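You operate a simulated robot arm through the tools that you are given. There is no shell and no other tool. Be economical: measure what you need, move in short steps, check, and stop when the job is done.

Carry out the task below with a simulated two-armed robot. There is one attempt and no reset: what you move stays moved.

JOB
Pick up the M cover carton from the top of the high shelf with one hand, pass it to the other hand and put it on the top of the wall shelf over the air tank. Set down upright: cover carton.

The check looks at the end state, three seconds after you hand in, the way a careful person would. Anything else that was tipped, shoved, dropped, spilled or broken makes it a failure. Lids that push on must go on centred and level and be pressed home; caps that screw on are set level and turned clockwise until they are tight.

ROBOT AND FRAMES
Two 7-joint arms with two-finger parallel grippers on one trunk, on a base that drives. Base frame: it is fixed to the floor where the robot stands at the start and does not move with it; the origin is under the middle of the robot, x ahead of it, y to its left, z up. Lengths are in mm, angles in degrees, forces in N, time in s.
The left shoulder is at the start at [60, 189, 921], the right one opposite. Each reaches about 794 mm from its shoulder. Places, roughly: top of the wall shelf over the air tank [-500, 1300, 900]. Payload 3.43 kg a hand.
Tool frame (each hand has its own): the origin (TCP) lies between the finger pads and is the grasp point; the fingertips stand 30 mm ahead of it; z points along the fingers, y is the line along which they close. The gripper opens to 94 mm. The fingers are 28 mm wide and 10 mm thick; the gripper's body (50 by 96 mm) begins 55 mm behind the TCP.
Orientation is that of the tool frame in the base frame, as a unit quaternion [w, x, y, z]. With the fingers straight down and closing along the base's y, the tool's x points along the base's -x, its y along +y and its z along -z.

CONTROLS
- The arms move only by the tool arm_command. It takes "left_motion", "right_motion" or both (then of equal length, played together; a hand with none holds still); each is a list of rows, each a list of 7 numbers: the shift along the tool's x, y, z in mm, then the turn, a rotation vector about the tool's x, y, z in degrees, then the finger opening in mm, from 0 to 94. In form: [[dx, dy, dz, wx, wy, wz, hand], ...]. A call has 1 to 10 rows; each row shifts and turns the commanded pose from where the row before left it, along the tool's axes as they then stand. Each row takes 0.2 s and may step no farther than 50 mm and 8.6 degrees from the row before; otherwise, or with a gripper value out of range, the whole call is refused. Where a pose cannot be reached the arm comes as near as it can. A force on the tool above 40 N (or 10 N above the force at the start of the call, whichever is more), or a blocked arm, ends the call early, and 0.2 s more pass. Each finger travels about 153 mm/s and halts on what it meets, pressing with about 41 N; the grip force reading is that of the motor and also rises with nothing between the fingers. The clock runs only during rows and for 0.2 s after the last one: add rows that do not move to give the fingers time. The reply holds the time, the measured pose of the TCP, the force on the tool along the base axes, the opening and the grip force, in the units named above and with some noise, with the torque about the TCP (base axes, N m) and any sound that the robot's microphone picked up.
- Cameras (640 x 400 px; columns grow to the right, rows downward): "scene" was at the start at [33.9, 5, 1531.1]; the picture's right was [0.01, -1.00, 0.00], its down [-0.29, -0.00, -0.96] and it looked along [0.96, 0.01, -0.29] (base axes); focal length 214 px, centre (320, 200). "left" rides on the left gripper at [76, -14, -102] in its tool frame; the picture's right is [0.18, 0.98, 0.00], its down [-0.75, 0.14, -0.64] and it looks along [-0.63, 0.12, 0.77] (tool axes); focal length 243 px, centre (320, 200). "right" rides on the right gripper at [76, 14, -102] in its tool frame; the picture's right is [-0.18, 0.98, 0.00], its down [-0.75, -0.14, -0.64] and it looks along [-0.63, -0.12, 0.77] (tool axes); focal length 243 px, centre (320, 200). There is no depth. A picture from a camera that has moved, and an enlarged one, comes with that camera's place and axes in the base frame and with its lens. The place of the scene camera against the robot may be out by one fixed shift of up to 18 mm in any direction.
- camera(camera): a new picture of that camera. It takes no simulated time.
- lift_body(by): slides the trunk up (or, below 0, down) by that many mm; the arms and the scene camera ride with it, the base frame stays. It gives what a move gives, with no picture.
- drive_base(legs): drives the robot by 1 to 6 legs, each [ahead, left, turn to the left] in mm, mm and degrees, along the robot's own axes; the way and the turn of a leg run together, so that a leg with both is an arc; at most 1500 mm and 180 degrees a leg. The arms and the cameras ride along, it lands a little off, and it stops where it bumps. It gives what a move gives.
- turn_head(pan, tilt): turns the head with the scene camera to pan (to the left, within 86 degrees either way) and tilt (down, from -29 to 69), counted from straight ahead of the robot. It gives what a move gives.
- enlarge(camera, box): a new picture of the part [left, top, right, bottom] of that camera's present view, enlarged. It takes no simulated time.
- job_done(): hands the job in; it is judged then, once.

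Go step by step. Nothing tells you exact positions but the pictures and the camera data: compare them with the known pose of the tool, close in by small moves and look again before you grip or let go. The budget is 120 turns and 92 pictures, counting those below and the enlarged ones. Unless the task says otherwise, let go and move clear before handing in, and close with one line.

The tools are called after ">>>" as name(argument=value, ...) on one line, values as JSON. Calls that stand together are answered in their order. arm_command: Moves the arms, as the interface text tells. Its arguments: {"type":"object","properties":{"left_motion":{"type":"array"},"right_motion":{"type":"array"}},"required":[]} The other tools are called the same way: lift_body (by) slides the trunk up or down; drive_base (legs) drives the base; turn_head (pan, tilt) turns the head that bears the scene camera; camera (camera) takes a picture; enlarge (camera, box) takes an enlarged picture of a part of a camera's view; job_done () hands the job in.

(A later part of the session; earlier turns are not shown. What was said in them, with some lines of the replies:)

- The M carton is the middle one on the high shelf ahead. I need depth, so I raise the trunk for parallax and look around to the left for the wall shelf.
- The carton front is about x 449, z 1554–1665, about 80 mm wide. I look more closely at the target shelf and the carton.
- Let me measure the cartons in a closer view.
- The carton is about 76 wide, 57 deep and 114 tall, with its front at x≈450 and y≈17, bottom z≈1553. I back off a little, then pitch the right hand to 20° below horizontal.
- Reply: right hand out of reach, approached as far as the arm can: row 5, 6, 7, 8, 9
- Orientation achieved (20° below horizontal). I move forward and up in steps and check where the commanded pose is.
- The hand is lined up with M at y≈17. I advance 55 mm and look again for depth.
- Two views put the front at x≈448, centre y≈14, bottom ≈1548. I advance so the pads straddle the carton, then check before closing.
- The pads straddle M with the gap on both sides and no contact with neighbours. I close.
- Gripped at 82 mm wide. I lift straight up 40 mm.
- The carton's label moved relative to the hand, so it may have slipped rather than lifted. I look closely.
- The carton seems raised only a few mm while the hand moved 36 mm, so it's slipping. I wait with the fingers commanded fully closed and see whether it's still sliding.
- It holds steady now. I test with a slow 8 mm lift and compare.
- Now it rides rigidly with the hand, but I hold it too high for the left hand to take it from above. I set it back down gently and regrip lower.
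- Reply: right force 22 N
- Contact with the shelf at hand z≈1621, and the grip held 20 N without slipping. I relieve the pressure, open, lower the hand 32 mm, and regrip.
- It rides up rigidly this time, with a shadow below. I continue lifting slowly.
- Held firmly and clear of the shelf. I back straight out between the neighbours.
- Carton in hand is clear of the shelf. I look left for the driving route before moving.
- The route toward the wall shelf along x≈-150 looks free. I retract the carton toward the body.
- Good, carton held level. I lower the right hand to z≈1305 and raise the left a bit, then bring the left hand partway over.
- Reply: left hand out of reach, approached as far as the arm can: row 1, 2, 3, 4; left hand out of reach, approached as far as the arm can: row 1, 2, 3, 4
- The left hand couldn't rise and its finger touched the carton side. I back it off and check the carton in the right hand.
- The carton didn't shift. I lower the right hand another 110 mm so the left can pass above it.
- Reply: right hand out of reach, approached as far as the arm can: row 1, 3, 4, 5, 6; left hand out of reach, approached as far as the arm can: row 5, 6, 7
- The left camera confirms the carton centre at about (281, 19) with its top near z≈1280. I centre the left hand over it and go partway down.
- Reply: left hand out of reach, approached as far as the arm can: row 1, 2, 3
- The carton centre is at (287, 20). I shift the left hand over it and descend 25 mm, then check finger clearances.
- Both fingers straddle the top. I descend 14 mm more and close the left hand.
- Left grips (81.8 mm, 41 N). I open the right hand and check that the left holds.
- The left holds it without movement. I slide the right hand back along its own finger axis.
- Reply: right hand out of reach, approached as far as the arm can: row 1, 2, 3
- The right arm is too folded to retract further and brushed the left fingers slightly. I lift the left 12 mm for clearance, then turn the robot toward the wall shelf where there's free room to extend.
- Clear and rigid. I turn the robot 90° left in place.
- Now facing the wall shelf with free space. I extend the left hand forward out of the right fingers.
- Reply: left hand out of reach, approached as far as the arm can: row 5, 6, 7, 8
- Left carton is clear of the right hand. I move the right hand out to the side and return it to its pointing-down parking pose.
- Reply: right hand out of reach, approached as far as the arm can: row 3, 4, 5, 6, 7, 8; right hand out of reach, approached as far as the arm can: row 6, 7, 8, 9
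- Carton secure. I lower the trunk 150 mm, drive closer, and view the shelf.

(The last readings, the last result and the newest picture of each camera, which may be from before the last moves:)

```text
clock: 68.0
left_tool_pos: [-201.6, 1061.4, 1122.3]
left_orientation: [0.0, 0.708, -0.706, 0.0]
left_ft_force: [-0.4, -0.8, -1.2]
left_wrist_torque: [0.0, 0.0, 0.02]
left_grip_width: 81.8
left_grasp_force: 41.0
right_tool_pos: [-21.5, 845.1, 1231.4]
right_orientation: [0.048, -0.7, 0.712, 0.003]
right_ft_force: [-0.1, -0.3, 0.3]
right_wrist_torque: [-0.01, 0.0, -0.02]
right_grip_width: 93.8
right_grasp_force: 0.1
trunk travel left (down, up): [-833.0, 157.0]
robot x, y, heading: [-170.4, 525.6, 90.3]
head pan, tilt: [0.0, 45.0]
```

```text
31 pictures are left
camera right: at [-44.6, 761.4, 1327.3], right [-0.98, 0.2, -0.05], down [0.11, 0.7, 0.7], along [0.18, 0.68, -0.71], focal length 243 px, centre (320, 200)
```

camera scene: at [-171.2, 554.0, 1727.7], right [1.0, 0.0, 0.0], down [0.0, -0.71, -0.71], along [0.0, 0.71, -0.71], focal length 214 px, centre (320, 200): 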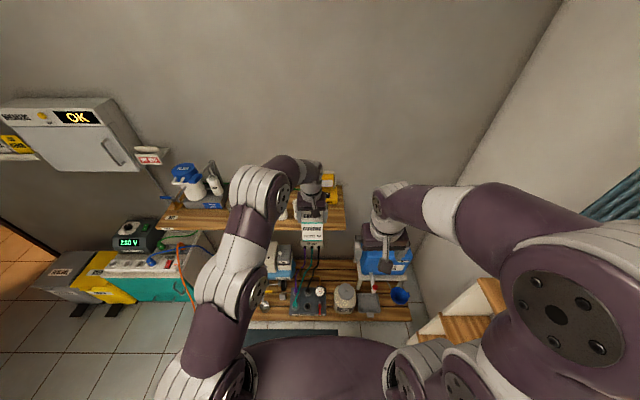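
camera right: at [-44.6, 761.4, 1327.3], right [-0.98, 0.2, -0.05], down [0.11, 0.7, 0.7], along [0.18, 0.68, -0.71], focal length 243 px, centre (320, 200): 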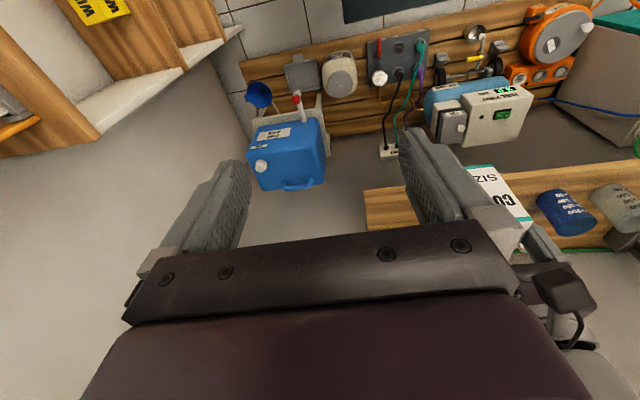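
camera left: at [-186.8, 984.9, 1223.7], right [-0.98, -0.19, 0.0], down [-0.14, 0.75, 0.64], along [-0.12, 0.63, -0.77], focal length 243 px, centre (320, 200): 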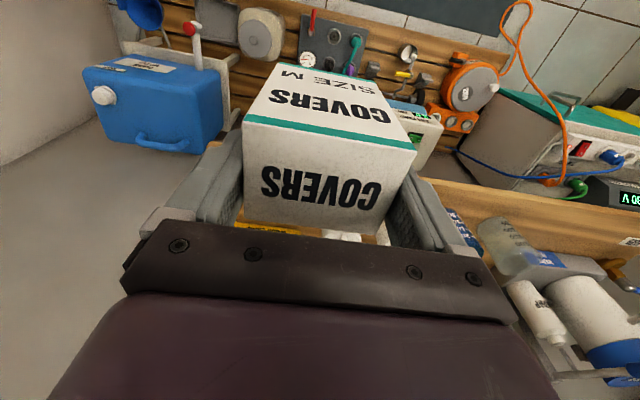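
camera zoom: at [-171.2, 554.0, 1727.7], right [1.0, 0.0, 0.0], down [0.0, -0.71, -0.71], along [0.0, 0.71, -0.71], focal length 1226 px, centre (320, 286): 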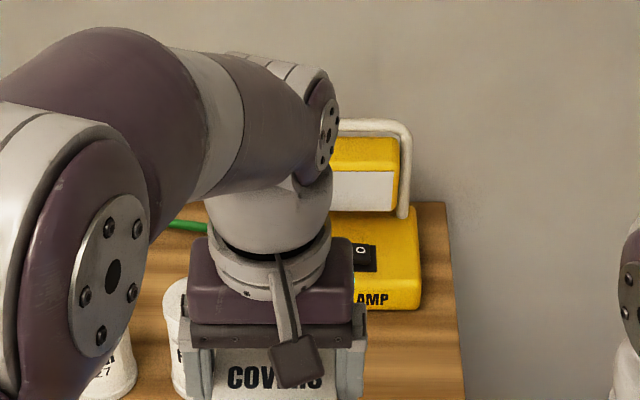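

The free spot is front-right of the shelf, around x≈-145, y≈1245, between the filter bottle (x<-254) and the shelf end (x≈-45), ahead of the lamp (y>1345). I drive closer.

>>> drive_base(legs=[[115, -25, 0]])

>>> arm_command(left_motion=[[0, -8, 4, 0, 0, 0, 0], [0, -8, 4, 0, 0, 0, 0], [0, -8, 4, 0, 0, 0, 0], [0, -8, 4, 0, 0, 0, 0], [-8, 0, 3, 0, 0, 0, 0], [-8, 0, 3, 0, 0, 0, 0], [-8, 0, 3, 0, 0, 0, 0]])

>>> camera(camera="left")

>>> camera(camera="right")

>>> enlarge(camera="scene", box=[240, 150, 400, 250])

```text
clock: 69.3
left_tool_pos: [-179.3, 1174.4, 1121.1]
left_orientation: [0.0, 0.71, -0.704, 0.001]
left_ft_force: [0.1, 0.0, -1.5]
left_wrist_torque: [0.01, 0.01, 0.0]
left_grip_width: 81.7
left_grasp_force: 41.1
right_tool_pos: [0.2, 958.7, 1231.6]
right_orientation: [0.049, -0.702, 0.711, 0.003]
right_ft_force: [0.9, -1.4, 0.3]
right_wrist_torque: [0.0, 0.02, 0.02]
right_grip_width: 93.9
right_grasp_force: 0.1
trunk travel left (down, up): [-833.0, 157.0]
robot x, y, heading: [-147.4, 643.4, 90.4]
head pan, tilt: [0.0, 45.0]
```

```text
clock: 70.9
left_tool_pos: [-151.0, 1188.6, 1089.2]
left_orientation: [-0.001, 0.709, -0.706, 0.0]
left_ft_force: [-1.2, 0.5, -1.0]
left_wrist_torque: [-0.01, 0.05, 0.0]
left_grip_width: 82.0
left_grasp_force: 40.8
left hand out of reach, approached as far as the arm can: row 5, 6, 7
right_tool_pos: [0.9, 959.4, 1230.1]
right_orientation: [0.05, -0.701, 0.711, 0.004]
right_ft_force: [0.2, 1.2, 0.4]
right_wrist_torque: [-0.06, 0.02, -0.01]
right_grip_width: 94.1
right_grasp_force: 0.1
trunk travel left (down, up): [-833.0, 157.0]
robot x, y, heading: [-144.6, 644.0, 90.5]
head pan, tilt: [0.0, 45.0]
```

```text
30 pictures are left
camera left: at [-136.2, 1112.2, 1191.5], right [-0.98, -0.19, 0.0], down [-0.15, 0.75, 0.64], along [-0.12, 0.63, -0.77], focal length 243 px, centre (320, 200)
```

left: 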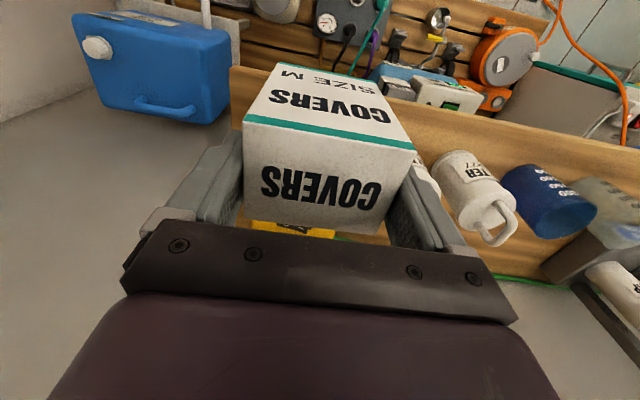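

```text
29 pictures are left
camera right: at [-21.1, 876.3, 1327.4], right [-0.98, 0.2, -0.05], down [0.11, 0.7, 0.7], along [0.17, 0.68, -0.71], focal length 243 px, centre (320, 200)
```

right: 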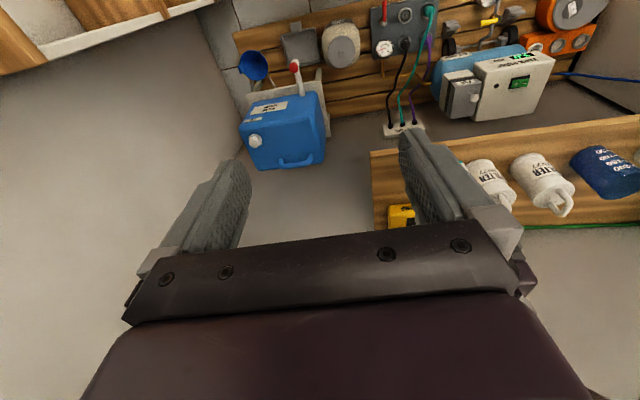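

```text
4.00 times, centred on (320, 200) of scene
camera zoom: at [-147.0, 668.5, 1727.7], right [1.0, 0.01, 0.0], down [0.0, -0.71, -0.71], along [0.0, 0.71, -0.71], focal length 858 px, centre (320, 200)
```

zoom: 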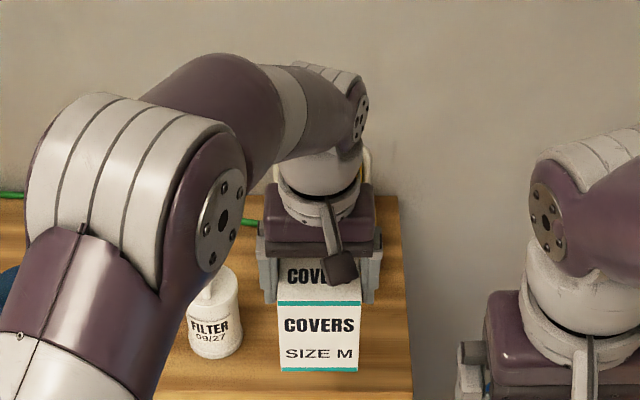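

I need the shelf's edge and height precisely; I zoom in on it with the hand cameras.

>>> enlarge(camera="left", box=[380, 60, 620, 300])

>>> enlarge(camera="right", box=[350, 100, 640, 281])

```text
1.67 times, centred on (500, 180) of left
camera zoom: at [-136.2, 1112.2, 1191.5], right [-0.98, -0.19, 0.0], down [-0.15, 0.75, 0.64], along [-0.12, 0.63, -0.77], focal length 404 px, centre (20, 233)
```

zoom: 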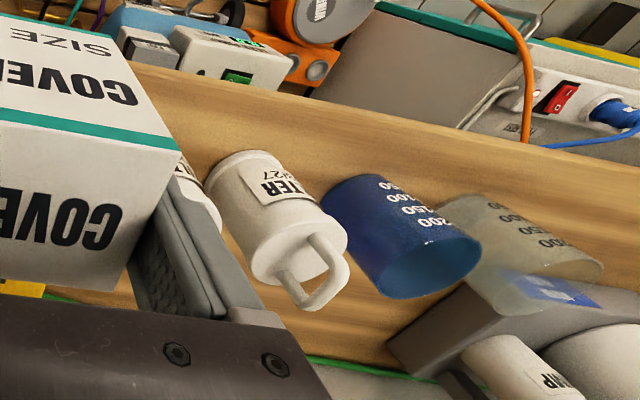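

```text
2.21 times, centred on (495, 190) of right
camera zoom: at [-21.1, 876.3, 1327.4], right [-0.98, 0.2, -0.05], down [0.11, 0.7, 0.7], along [0.17, 0.68, -0.71], focal length 535 px, centre (-66, 221)
```

zoom: 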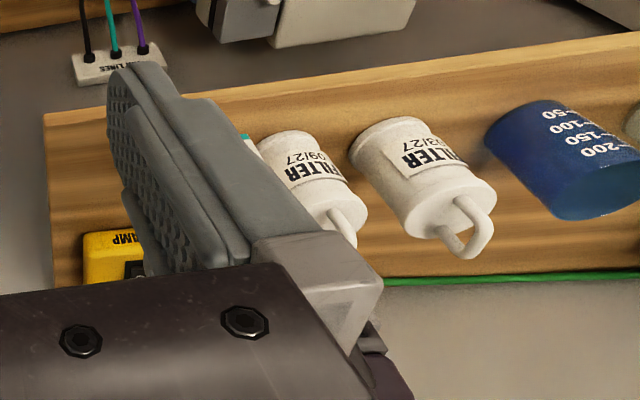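

I raise the trunk and lower the left arm relative to it to gain forward reach, rather than driving closer to the bench.

>>> lift_body(by=140)

>>> arm_command(left_motion=[[0, 0, 15, 0, 0, 0, 0], [0, 0, 15, 0, 0, 0, 0], [0, 0, 15, 0, 0, 0, 0], [0, 0, 15, 0, 0, 0, 0], [0, 0, 15, 0, 0, 0, 0], [0, 0, 15, 0, 0, 0, 0], [0, 0, 15, 0, 0, 0, 0], [0, 0, 15, 0, 0, 0, 0], [0, 0, 15, 0, 0, 0, 0], [0, 0, 15, 0, 0, 0, 0]])

>>> arm_command(left_motion=[[-10, 0, 0, 0, 0, 0, 0], [-10, 0, 0, 0, 0, 0, 0], [-10, 0, 0, 0, 0, 0, 0], [-10, 0, 0, 0, 0, 0, 0], [-10, 0, 0, 0, 0, 0, 0], [-10, 0, 0, 0, 0, 0, 0], [-10, 0, 0, 0, 0, 0, 0]])

>>> camera(camera="left")

>>> enlarge(camera="scene", box=[240, 150, 400, 250])

```text
clock: 72.5
left_tool_pos: [-152.3, 1188.3, 1229.5]
left_orientation: [0.0, 0.708, -0.706, 0.0]
left_ft_force: [-0.8, 0.7, -1.4]
left_wrist_torque: [0.01, 0.01, 0.02]
left_grip_width: 81.9
left_grasp_force: 40.5
right_tool_pos: [0.6, 959.7, 1371.2]
right_orientation: [0.049, -0.702, 0.711, 0.004]
right_ft_force: [-0.1, -0.6, -0.2]
right_wrist_torque: [-0.03, -0.01, 0.01]
right_grip_width: 94.1
right_grasp_force: 0.0
trunk travel left (down, up): [-973.0, 17.0]
robot x, y, heading: [-147.3, 639.0, 90.8]
head pan, tilt: [0.0, 45.0]
```

```text
clock: 74.8
left_tool_pos: [-150.7, 1189.1, 1079.3]
left_orientation: [0.0, 0.709, -0.705, 0.0]
left_ft_force: [0.6, 0.5, -1.0]
left_wrist_torque: [0.0, -0.01, -0.02]
left_grip_width: 81.7
left_grasp_force: 41.2
right_tool_pos: [-0.2, 960.7, 1372.2]
right_orientation: [0.049, -0.701, 0.711, 0.003]
right_ft_force: [0.2, 0.3, -0.2]
right_wrist_torque: [-0.01, 0.0, -0.01]
right_grip_width: 94.1
right_grasp_force: 0.0
trunk travel left (down, up): [-973.0, 17.0]
robot x, y, heading: [-143.7, 640.0, 90.3]
head pan, tilt: [0.0, 45.0]
```

```text
clock: 76.3
left_tool_pos: [-153.7, 1233.9, 1077.8]
left_orientation: [-0.001, 0.709, -0.705, 0.0]
left_ft_force: [-0.3, 0.2, -0.2]
left_wrist_torque: [0.01, 0.0, 0.01]
left_grip_width: 81.8
left_grasp_force: 40.7
left hand out of reach, approached as far as the arm can: row 5, 6, 7
right_tool_pos: [1.7, 960.1, 1371.0]
right_orientation: [0.049, -0.702, 0.711, 0.003]
right_ft_force: [0.3, -0.7, -0.2]
right_wrist_torque: [0.0, 0.01, 0.01]
right_grip_width: 94.2
right_grasp_force: 0.1
trunk travel left (down, up): [-973.0, 17.0]
robot x, y, heading: [-154.2, 641.2, 90.3]
head pan, tilt: [0.0, 45.0]
```

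```text
25 pictures are left
camera left: at [-138.2, 1157.6, 1181.5], right [-0.98, -0.19, 0.0], down [-0.15, 0.75, 0.64], along [-0.12, 0.63, -0.77], focal length 243 px, centre (320, 200)
```

left: 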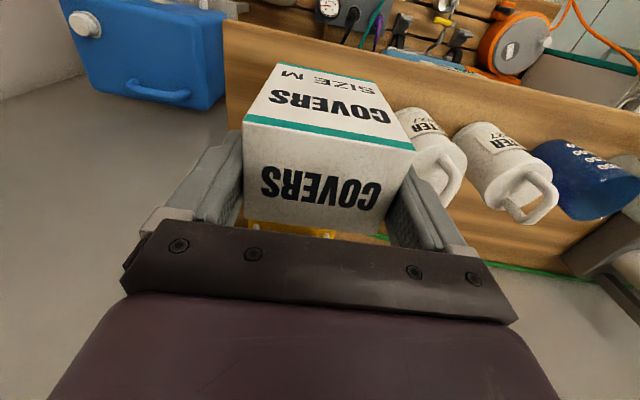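

```text
4.00 times, centred on (320, 200) of scene
camera zoom: at [-147.1, 668.4, 1867.7], right [1.0, 0.01, 0.0], down [0.0, -0.71, -0.71], along [0.0, 0.71, -0.71], focal length 858 px, centre (320, 200)
```

zoom: 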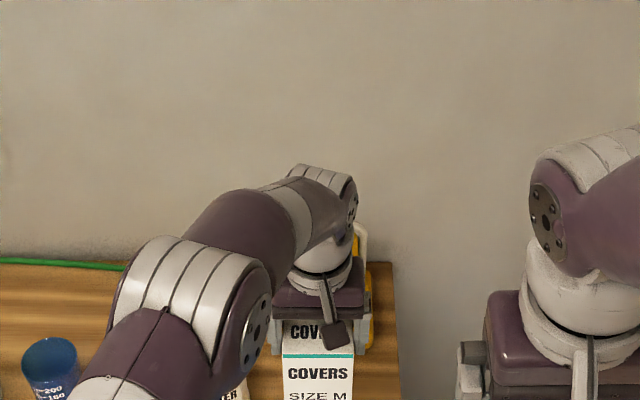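

The shelf's front edge is at about y 1199, x end ≈-40. I drive 30 mm closer and shift slightly right.

>>> drive_base(legs=[[30, -8, 0]])

>>> arm_command(left_motion=[[0, 0, 10, 0, 0, 0, 0], [0, 0, 10, 0, 0, 0, 0], [0, 0, 10, 0, 0, 0, 0], [0, 0, 10, 0, 0, 0, 0], [-6, 0, 0, 0, 0, 0, 0]])

>>> camera(camera="left")

>>> enlarge(camera="scene", box=[240, 160, 400, 260])

```text
clock: 77.2
left_tool_pos: [-148.2, 1257.8, 1082.3]
left_orientation: [-0.003, 0.71, -0.705, -0.002]
left_ft_force: [0.9, -1.2, -0.6]
left_wrist_torque: [0.07, -0.03, 0.01]
left_grip_width: 81.8
left_grasp_force: 41.5
right_tool_pos: [6.3, 980.7, 1373.5]
right_orientation: [0.053, -0.701, 0.711, 0.005]
right_ft_force: [-0.6, -1.9, 0.3]
right_wrist_torque: [0.05, -0.03, 0.0]
right_grip_width: 94.2
right_grasp_force: 0.0
trunk travel left (down, up): [-973.0, 17.0]
robot x, y, heading: [-141.7, 672.4, 90.0]
head pan, tilt: [0.0, 45.0]
```

```text
clock: 78.4
left_tool_pos: [-147.5, 1262.9, 1038.9]
left_orientation: [-0.002, 0.708, -0.706, 0.0]
left_ft_force: [-0.3, -0.2, -1.1]
left_wrist_torque: [0.0, -0.02, -0.02]
left_grip_width: 81.8
left_grasp_force: 41.7
left hand out of reach, approached as far as the arm can: row 5
right_tool_pos: [7.8, 988.5, 1372.0]
right_orientation: [0.048, -0.702, 0.711, 0.003]
right_ft_force: [0.7, 0.4, 0.0]
right_wrist_torque: [0.05, 0.0, 0.02]
right_grip_width: 94.1
right_grasp_force: 0.1
trunk travel left (down, up): [-973.0, 17.0]
robot x, y, heading: [-138.9, 674.2, 90.3]
head pan, tilt: [0.0, 45.0]
```

```text
23 pictures are left
camera left: at [-131.7, 1186.1, 1142.1], right [-0.98, -0.19, 0.0], down [-0.15, 0.75, 0.64], along [-0.12, 0.63, -0.76], focal length 243 px, centre (320, 200)
```

left: 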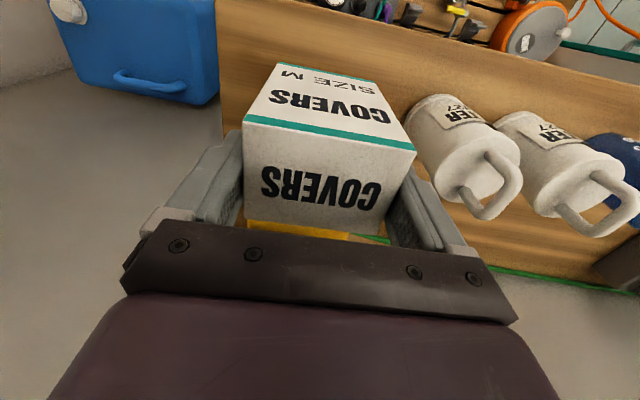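

```text
4.00 times, centred on (320, 210) of scene
camera zoom: at [-139.9, 697.0, 1867.7], right [1.0, 0.01, 0.0], down [0.0, -0.71, -0.71], along [0.0, 0.71, -0.71], focal length 858 px, centre (320, 160)
```

zoom: 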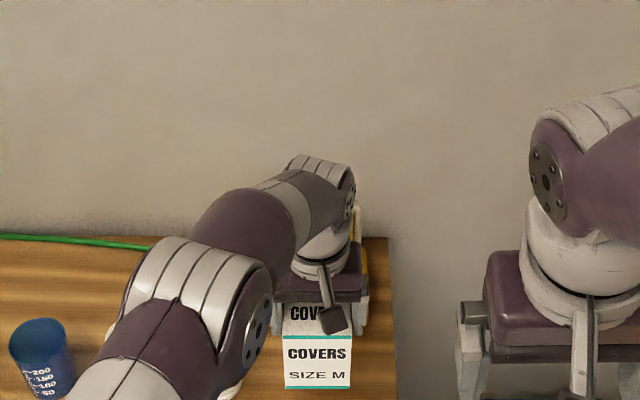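

Centered at (-147, 1263), well clear of the bottles and behind the edge. I lower slowly until contact.

>>> arm_command(left_motion=[[0, 0, 4, 0, 0, 0, 0], [0, 0, 4, 0, 0, 0, 0], [0, 0, 4, 0, 0, 0, 0], [0, 0, 4, 0, 0, 0, 0], [0, 0, 4, 0, 0, 0, 0]])

>>> arm_command(left_motion=[[0, 0, 3, 0, 0, 0, 0], [0, 0, 2, 0, 0, 0, 0]])

>>> arm_command(left_motion=[[0, 0, 3, 0, 0, 0, 0], [0, 0, 2, 0, 0, 0, 0]])

>>> camera(camera="left")

```text
clock: 79.6
left_tool_pos: [-146.7, 1259.8, 1018.4]
left_orientation: [-0.001, 0.709, -0.706, -0.001]
left_ft_force: [-0.4, -0.3, -1.4]
left_wrist_torque: [0.04, 0.0, 0.01]
left_grip_width: 81.7
left_grasp_force: 41.0
right_tool_pos: [8.1, 989.4, 1371.6]
right_orientation: [0.049, -0.702, 0.711, 0.003]
right_ft_force: [0.1, -0.5, -1.5]
right_wrist_torque: [0.01, -0.02, -0.01]
right_grip_width: 94.1
right_grasp_force: 0.1
trunk travel left (down, up): [-973.0, 17.0]
robot x, y, heading: [-143.4, 670.6, 90.2]
head pan, tilt: [0.0, 45.0]
```

```text
clock: 80.2
left_tool_pos: [-146.2, 1259.4, 1013.5]
left_orientation: [-0.002, 0.71, -0.704, 0.0]
left_ft_force: [-0.4, 0.5, -1.9]
left_wrist_torque: [0.0, 0.02, -0.01]
left_grip_width: 81.7
left_grasp_force: 41.5
left hand out of reach, approached as far as the arm can: row 1
right_tool_pos: [6.7, 988.8, 1371.7]
right_orientation: [0.05, -0.702, 0.711, 0.003]
right_ft_force: [0.3, -0.2, 0.6]
right_wrist_torque: [-0.05, 0.01, 0.03]
right_grip_width: 94.0
right_grasp_force: 0.0
trunk travel left (down, up): [-973.0, 17.0]
robot x, y, heading: [-142.0, 674.2, 90.2]
head pan, tilt: [0.0, 45.0]
```

```text
clock: 80.8
left_tool_pos: [-147.4, 1260.1, 1008.9]
left_orientation: [-0.001, 0.709, -0.705, -0.001]
left_ft_force: [-0.1, 1.0, -1.2]
left_wrist_torque: [-0.03, 0.02, -0.01]
left_grip_width: 81.9
left_grasp_force: 41.0
right_tool_pos: [7.8, 989.5, 1371.9]
right_orientation: [0.049, -0.702, 0.711, 0.003]
right_ft_force: [-0.1, -0.3, -0.1]
right_wrist_torque: [-0.03, 0.05, -0.02]
right_grip_width: 94.2
right_grasp_force: 0.0
trunk travel left (down, up): [-973.0, 17.0]
robot x, y, heading: [-139.5, 674.0, 90.5]
head pan, tilt: [0.0, 45.0]
```

```text
21 pictures are left
camera left: at [-132.2, 1183.0, 1111.3], right [-0.98, -0.19, 0.0], down [-0.15, 0.75, 0.64], along [-0.12, 0.63, -0.77], focal length 243 px, centre (320, 200)
```

left: 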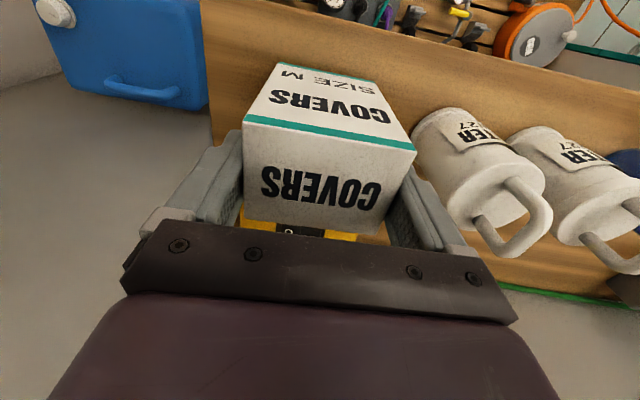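

>>> arm_command(left_motion=[[0, 0, 2.5, 0, 0, 0, 0], [0, 0, 2.5, 0, 0, 0, 0]])

>>> arm_command(left_motion=[[0, 0, 2, 0, 0, 0, 0], [0, 0, 2, 0, 0, 0, 0]])

```text
clock: 81.4
left_tool_pos: [-149.5, 1258.2, 1003.9]
left_orientation: [-0.002, 0.709, -0.705, -0.001]
left_ft_force: [0.6, 0.3, -0.8]
left_wrist_torque: [0.01, -0.01, -0.01]
left_grip_width: 81.9
left_grasp_force: 41.4
right_tool_pos: [7.0, 990.2, 1370.4]
right_orientation: [0.049, -0.701, 0.711, 0.003]
right_ft_force: [0.3, 1.4, 0.2]
right_wrist_torque: [-0.02, -0.03, 0.03]
right_grip_width: 94.1
right_grasp_force: 0.1
trunk travel left (down, up): [-973.0, 17.0]
robot x, y, heading: [-143.9, 675.0, 90.7]
head pan, tilt: [0.0, 45.0]
```

```text
clock: 82.0
left_tool_pos: [-149.4, 1258.3, 998.7]
left_orientation: [-0.001, 0.709, -0.706, -0.001]
left_ft_force: [0.6, 0.5, -0.9]
left_wrist_torque: [-0.03, 0.04, -0.05]
left_grip_width: 81.6
left_grasp_force: 41.0
right_tool_pos: [9.4, 989.5, 1372.1]
right_orientation: [0.049, -0.702, 0.71, 0.003]
right_ft_force: [0.0, 0.2, -0.1]
right_wrist_torque: [0.01, 0.02, 0.0]
right_grip_width: 94.0
right_grasp_force: 0.1
trunk travel left (down, up): [-973.0, 17.0]
robot x, y, heading: [-140.3, 668.1, 90.6]
head pan, tilt: [0.0, 45.0]
```

>>> arm_command(left_motion=[[0, 0, 2, 0, 0, 0, 0], [0, 0, 1.5, 0, 0, 0, 0]])

>>> arm_command(left_motion=[[0, 0, 1.5, 0, 0, 0, 0], [0, 0, 1, 0, 0, 0, 0]])

>>> camera(camera="left")

```text
clock: 82.6
left_tool_pos: [-148.9, 1256.2, 997.5]
left_orientation: [-0.001, 0.709, -0.706, -0.001]
left_ft_force: [-0.4, -0.5, -1.8]
left_wrist_torque: [0.0, 0.01, 0.0]
left_grip_width: 81.9
left_grasp_force: 41.2
right_tool_pos: [8.3, 991.1, 1369.8]
right_orientation: [0.049, -0.702, 0.711, 0.004]
right_ft_force: [0.2, -0.3, 0.3]
right_wrist_torque: [0.0, 0.0, 0.01]
right_grip_width: 94.3
right_grasp_force: 0.0
trunk travel left (down, up): [-973.0, 17.0]
robot x, y, heading: [-141.4, 672.7, 90.7]
head pan, tilt: [0.0, 45.0]
```

```text
clock: 83.2
left_tool_pos: [-150.5, 1256.2, 995.4]
left_orientation: [-0.001, 0.708, -0.706, -0.001]
left_ft_force: [-0.3, 0.1, -2.3]
left_wrist_torque: [0.01, -0.01, 0.02]
left_grip_width: 81.8
left_grasp_force: 41.1
left hand out of reach, approached as far as the arm can: row 2
right_tool_pos: [9.1, 989.7, 1371.7]
right_orientation: [0.05, -0.702, 0.711, 0.003]
right_ft_force: [0.4, 0.7, -0.3]
right_wrist_torque: [-0.03, -0.01, 0.0]
right_grip_width: 93.9
right_grasp_force: 0.1
trunk travel left (down, up): [-973.0, 17.0]
robot x, y, heading: [-138.5, 669.7, 90.5]
head pan, tilt: [0.0, 45.0]
```

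```text
20 pictures are left
camera left: at [-133.7, 1180.0, 1098.3], right [-0.98, -0.19, 0.0], down [-0.15, 0.75, 0.64], along [-0.12, 0.63, -0.77], focal length 243 px, centre (320, 200)
```

left: 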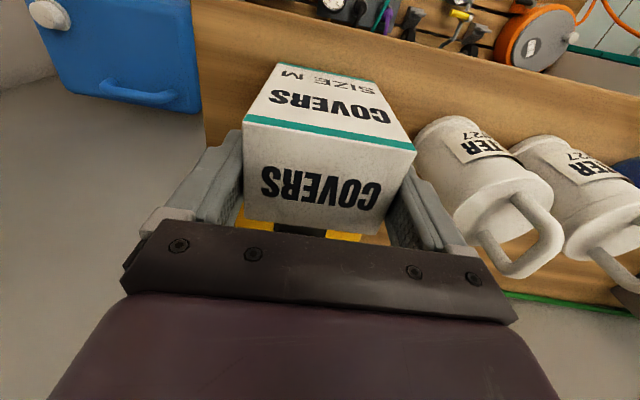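

>>> arm_command(left_motion=[[1, 0, 1.5, 0, 0, 0, 0], [0, 0, 1.5, 0, 0, 0, 0]])

>>> arm_command(left_motion=[[0, 0, 1.5, 0, 0, 0, 0], [0, 0, 1, 0, 0, 0, 0]])

```text
clock: 83.8
left_tool_pos: [-149.2, 1256.3, 992.4]
left_orientation: [-0.001, 0.709, -0.705, -0.001]
left_ft_force: [0.3, 0.3, -1.1]
left_wrist_torque: [0.02, -0.03, 0.0]
left_grip_width: 81.8
left_grasp_force: 41.0
right_tool_pos: [7.5, 990.2, 1371.0]
right_orientation: [0.05, -0.702, 0.711, 0.004]
right_ft_force: [0.7, -0.5, 0.7]
right_wrist_torque: [0.01, 0.03, 0.03]
right_grip_width: 93.8
right_grasp_force: 0.1
trunk travel left (down, up): [-973.0, 17.0]
robot x, y, heading: [-141.1, 673.9, 90.5]
head pan, tilt: [0.0, 45.0]
```

```text
clock: 84.4
left_tool_pos: [-148.9, 1255.1, 991.7]
left_orientation: [0.0, 0.709, -0.705, 0.0]
left_ft_force: [-0.4, -0.2, -0.8]
left_wrist_torque: [0.04, 0.03, 0.0]
left_grip_width: 81.8
left_grasp_force: 40.9
right_tool_pos: [7.4, 989.3, 1370.9]
right_orientation: [0.049, -0.702, 0.711, 0.003]
right_ft_force: [0.3, -0.1, 0.1]
right_wrist_torque: [-0.02, -0.03, -0.06]
right_grip_width: 93.8
right_grasp_force: 0.1
trunk travel left (down, up): [-973.0, 17.0]
robot x, y, heading: [-139.6, 671.3, 90.4]
head pan, tilt: [0.0, 45.0]
```

>>> arm_command(left_motion=[[0, 0, 1.5, 0, 0, 0, 0], [0, 0, 1.5, 0, 0, 0, 0]])

>>> arm_command(left_motion=[[0, 0, 1.5, 0, 0, 0, 0], [0, 0, 1, 0, 0, 0, 0]])

>>> enlarge(camera="scene", box=[280, 190, 376, 250])

```text
clock: 85.0
left_tool_pos: [-149.9, 1255.6, 990.2]
left_orientation: [-0.001, 0.709, -0.705, 0.0]
left_ft_force: [-1.0, 0.2, 6.1]
left_wrist_torque: [0.17, 0.23, -0.01]
left_grip_width: 81.6
left_grasp_force: 41.1
right_tool_pos: [8.4, 988.8, 1371.5]
right_orientation: [0.05, -0.702, 0.711, 0.004]
right_ft_force: [-0.1, 0.6, 1.0]
right_wrist_torque: [0.02, -0.01, 0.01]
right_grip_width: 94.1
right_grasp_force: 0.1
trunk travel left (down, up): [-973.0, 17.0]
robot x, y, heading: [-136.8, 670.8, 90.4]
head pan, tilt: [0.0, 45.0]
```

```text
clock: 85.6
left_tool_pos: [-149.2, 1253.9, 989.3]
left_orientation: [-0.004, 0.709, -0.705, -0.003]
left_ft_force: [-0.1, 5.1, 27.9]
left_wrist_torque: [-0.04, 0.67, -0.12]
left_grip_width: 82.0
left_grasp_force: 41.2
right_tool_pos: [7.3, 987.9, 1372.1]
right_orientation: [0.05, -0.702, 0.711, 0.004]
right_ft_force: [0.3, 0.4, -0.5]
right_wrist_torque: [0.01, 0.04, 0.03]
right_grip_width: 93.9
right_grasp_force: 0.0
trunk travel left (down, up): [-973.0, 17.0]
robot x, y, heading: [-139.4, 671.3, 90.7]
head pan, tilt: [0.0, 45.0]
```

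```text
6.67 times, centred on (328, 220) of scene
camera zoom: at [-139.4, 695.1, 1868.1], right [1.0, 0.01, 0.0], down [0.0, -0.71, -0.71], along [0.0, 0.71, -0.71], focal length 1430 px, centre (267, 67)
```

zoom: 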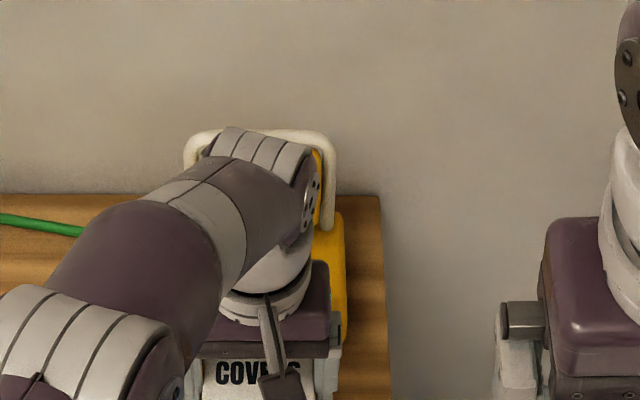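

Contact at z≈990, matching the estimated shelf height of ~878. I relieve the press, then open the fingers and look.

>>> arm_command(left_motion=[[0, 0, -2, 0, 0, 0, 0], [0, 0, 0, 0, 0, 0, 0]])

>>> arm_command(left_motion=[[0, 0, 0, 0, 0, 0, 86], [0, 0, 0, 0, 0, 0, 94], [0, 0, 0, 0, 0, 0, 94], [0, 0, 0, 0, 0, 0, 94]])

>>> camera(camera="left")

```text
clock: 86.2
left_tool_pos: [-149.7, 1253.8, 989.3]
left_orientation: [-0.003, 0.71, -0.704, -0.001]
left_ft_force: [0.0, 7.5, 24.7]
left_wrist_torque: [0.71, 0.15, -0.01]
left_grip_width: 81.9
left_grasp_force: 41.2
right_tool_pos: [9.5, 988.2, 1372.0]
right_orientation: [0.049, -0.702, 0.711, 0.004]
right_ft_force: [0.7, 0.5, 0.9]
right_wrist_torque: [0.03, 0.0, 0.02]
right_grip_width: 94.1
right_grasp_force: 0.0
trunk travel left (down, up): [-973.0, 17.0]
robot x, y, heading: [-139.8, 671.3, 90.5]
head pan, tilt: [0.0, 45.0]
```

```text
clock: 87.2
left_tool_pos: [-151.1, 1253.3, 987.1]
left_orientation: [-0.001, 0.709, -0.705, -0.001]
left_ft_force: [0.1, 0.6, 0.6]
left_wrist_torque: [0.0, 0.0, 0.02]
left_grip_width: 94.0
left_grasp_force: 0.1
right_tool_pos: [8.7, 991.0, 1371.4]
right_orientation: [0.048, -0.702, 0.71, 0.004]
right_ft_force: [0.6, 0.4, -0.4]
right_wrist_torque: [0.02, 0.03, -0.01]
right_grip_width: 93.9
right_grasp_force: 0.1
trunk travel left (down, up): [-973.0, 17.0]
robot x, y, heading: [-144.0, 672.8, 90.6]
head pan, tilt: [0.0, 45.0]
```

```text
18 pictures are left
camera left: at [-134.5, 1178.3, 1090.0], right [-0.98, -0.19, 0.0], down [-0.15, 0.75, 0.64], along [-0.12, 0.63, -0.77], focal length 243 px, centre (320, 200)
```

left: 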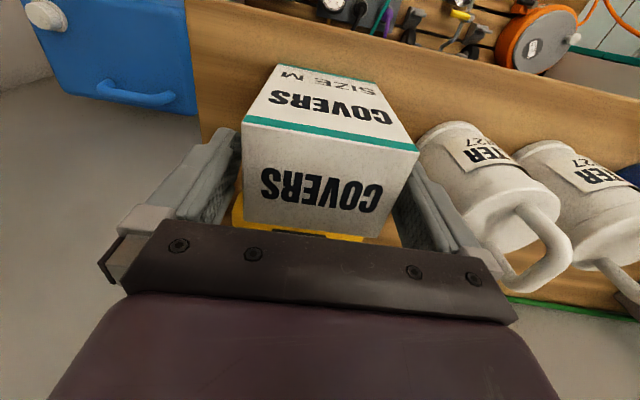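

Released and standing. I centre the hand by 3 mm and rise slowly straight up.

>>> arm_command(left_motion=[[0, 3, 0, 0, 0, 0, 94], [0, 0, -5, 0, 0, 0, 94], [0, 0, -10, 0, 0, 0, 94], [0, 0, -10, 0, 0, 0, 94], [0, 0, -10, 0, 0, 0, 94]])

>>> camera(camera="left")

```text
clock: 88.4
left_tool_pos: [-152.5, 1254.0, 1023.0]
left_orientation: [0.0, 0.709, -0.706, -0.001]
left_ft_force: [0.4, 0.3, -0.2]
left_wrist_torque: [0.01, 0.0, -0.05]
left_grip_width: 93.9
left_grasp_force: 0.0
right_tool_pos: [7.4, 990.1, 1371.8]
right_orientation: [0.05, -0.702, 0.711, 0.003]
right_ft_force: [1.0, -0.3, -0.4]
right_wrist_torque: [0.01, 0.01, -0.03]
right_grip_width: 94.1
right_grasp_force: 0.1
trunk travel left (down, up): [-973.0, 17.0]
robot x, y, heading: [-139.7, 671.7, 90.5]
head pan, tilt: [0.0, 45.0]
```

```text
17 pictures are left
camera left: at [-136.9, 1178.7, 1124.6], right [-0.98, -0.19, 0.0], down [-0.15, 0.75, 0.64], along [-0.12, 0.63, -0.77], focal length 243 px, centre (320, 200)
```

left: 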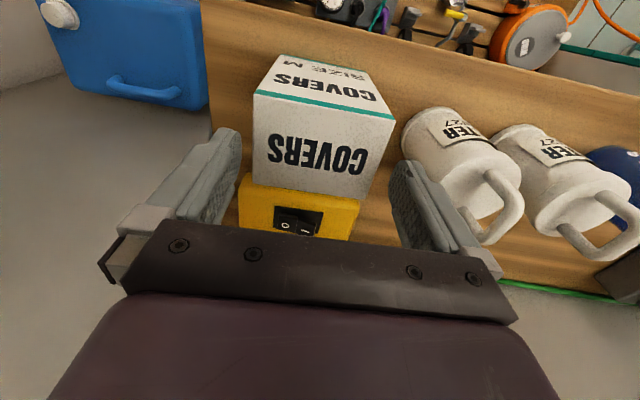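

The carton stays upright on the shelf. I rise further and back the robot away to confirm.

>>> arm_command(left_motion=[[0, 0, -15, 0, 0, 0, 94], [0, 0, -15, 0, 0, 0, 94], [0, 0, -15, 0, 0, 0, 94], [0, 0, -15, 0, 0, 0, 94], [0, 0, -15, 0, 0, 0, 94]])

>>> drive_base(legs=[[-220, 0, 0]])

>>> camera(camera="scene")

>>> camera(camera="left")

```text
clock: 89.6
left_tool_pos: [-153.3, 1255.6, 1097.4]
left_orientation: [0.0, 0.709, -0.706, -0.001]
left_ft_force: [0.4, 0.5, -0.7]
left_wrist_torque: [0.02, 0.0, -0.02]
left_grip_width: 94.1
left_grasp_force: 0.0
right_tool_pos: [8.1, 988.6, 1371.0]
right_orientation: [0.049, -0.702, 0.711, 0.003]
right_ft_force: [-0.1, 0.7, 0.6]
right_wrist_torque: [0.0, 0.02, -0.03]
right_grip_width: 93.9
right_grasp_force: 0.0
trunk travel left (down, up): [-973.0, 17.0]
robot x, y, heading: [-137.5, 671.2, 90.4]
head pan, tilt: [0.0, 45.0]
```

```text
clock: 91.3
left_tool_pos: [-147.3, 1037.0, 1096.1]
left_orientation: [0.0, -0.706, 0.709, 0.0]
left_ft_force: [0.6, -0.9, 0.1]
left_wrist_torque: [-0.05, 0.0, -0.03]
left_grip_width: 93.9
left_grasp_force: 0.0
right_tool_pos: [11.9, 769.9, 1371.0]
right_orientation: [0.048, -0.698, 0.714, 0.001]
right_ft_force: [-0.1, 0.5, 0.1]
right_wrist_torque: [-0.04, 0.02, -0.03]
right_grip_width: 94.0
right_grasp_force: 0.1
trunk travel left (down, up): [-973.0, 17.0]
robot x, y, heading: [-141.3, 449.4, 89.7]
head pan, tilt: [0.0, 45.0]
```

```text
16 pictures are left
camera scene: at [-138.8, 481.6, 1867.6], right [1.0, 0.0, 0.0], down [0.0, -0.71, -0.71], along [0.0, 0.71, -0.71], focal length 214 px, centre (320, 200)
```

scene: 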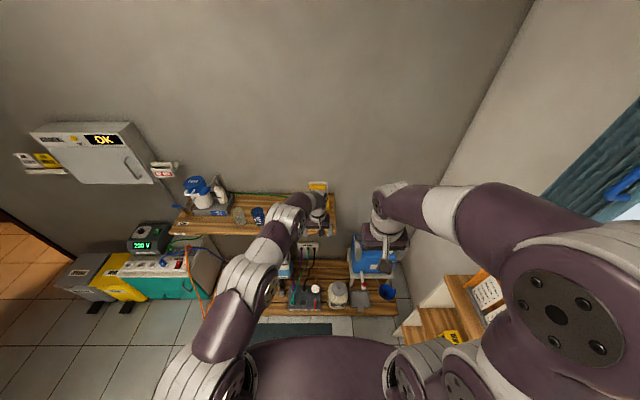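

```text
15 pictures are left
camera left: at [-132.9, 960.7, 1198.5], right [-0.98, -0.18, 0.0], down [-0.14, 0.75, 0.64], along [-0.12, 0.63, -0.77], focal length 243 px, centre (320, 200)
```

left: 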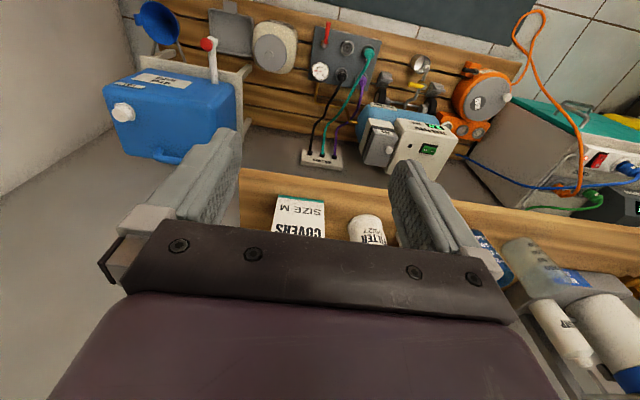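

The carton stands upright on the wall shelf, clear of the bottles and lamp, and both hands are empty and away. I hand in.

>>> job_done()

```text
The job is handed in.
```

The M cover carton went from the right hand to the left and now stands upright at the front right of the wall shelf over the air tank. Nothing else looked tipped or moved in the last pictures, and both hands are clear.
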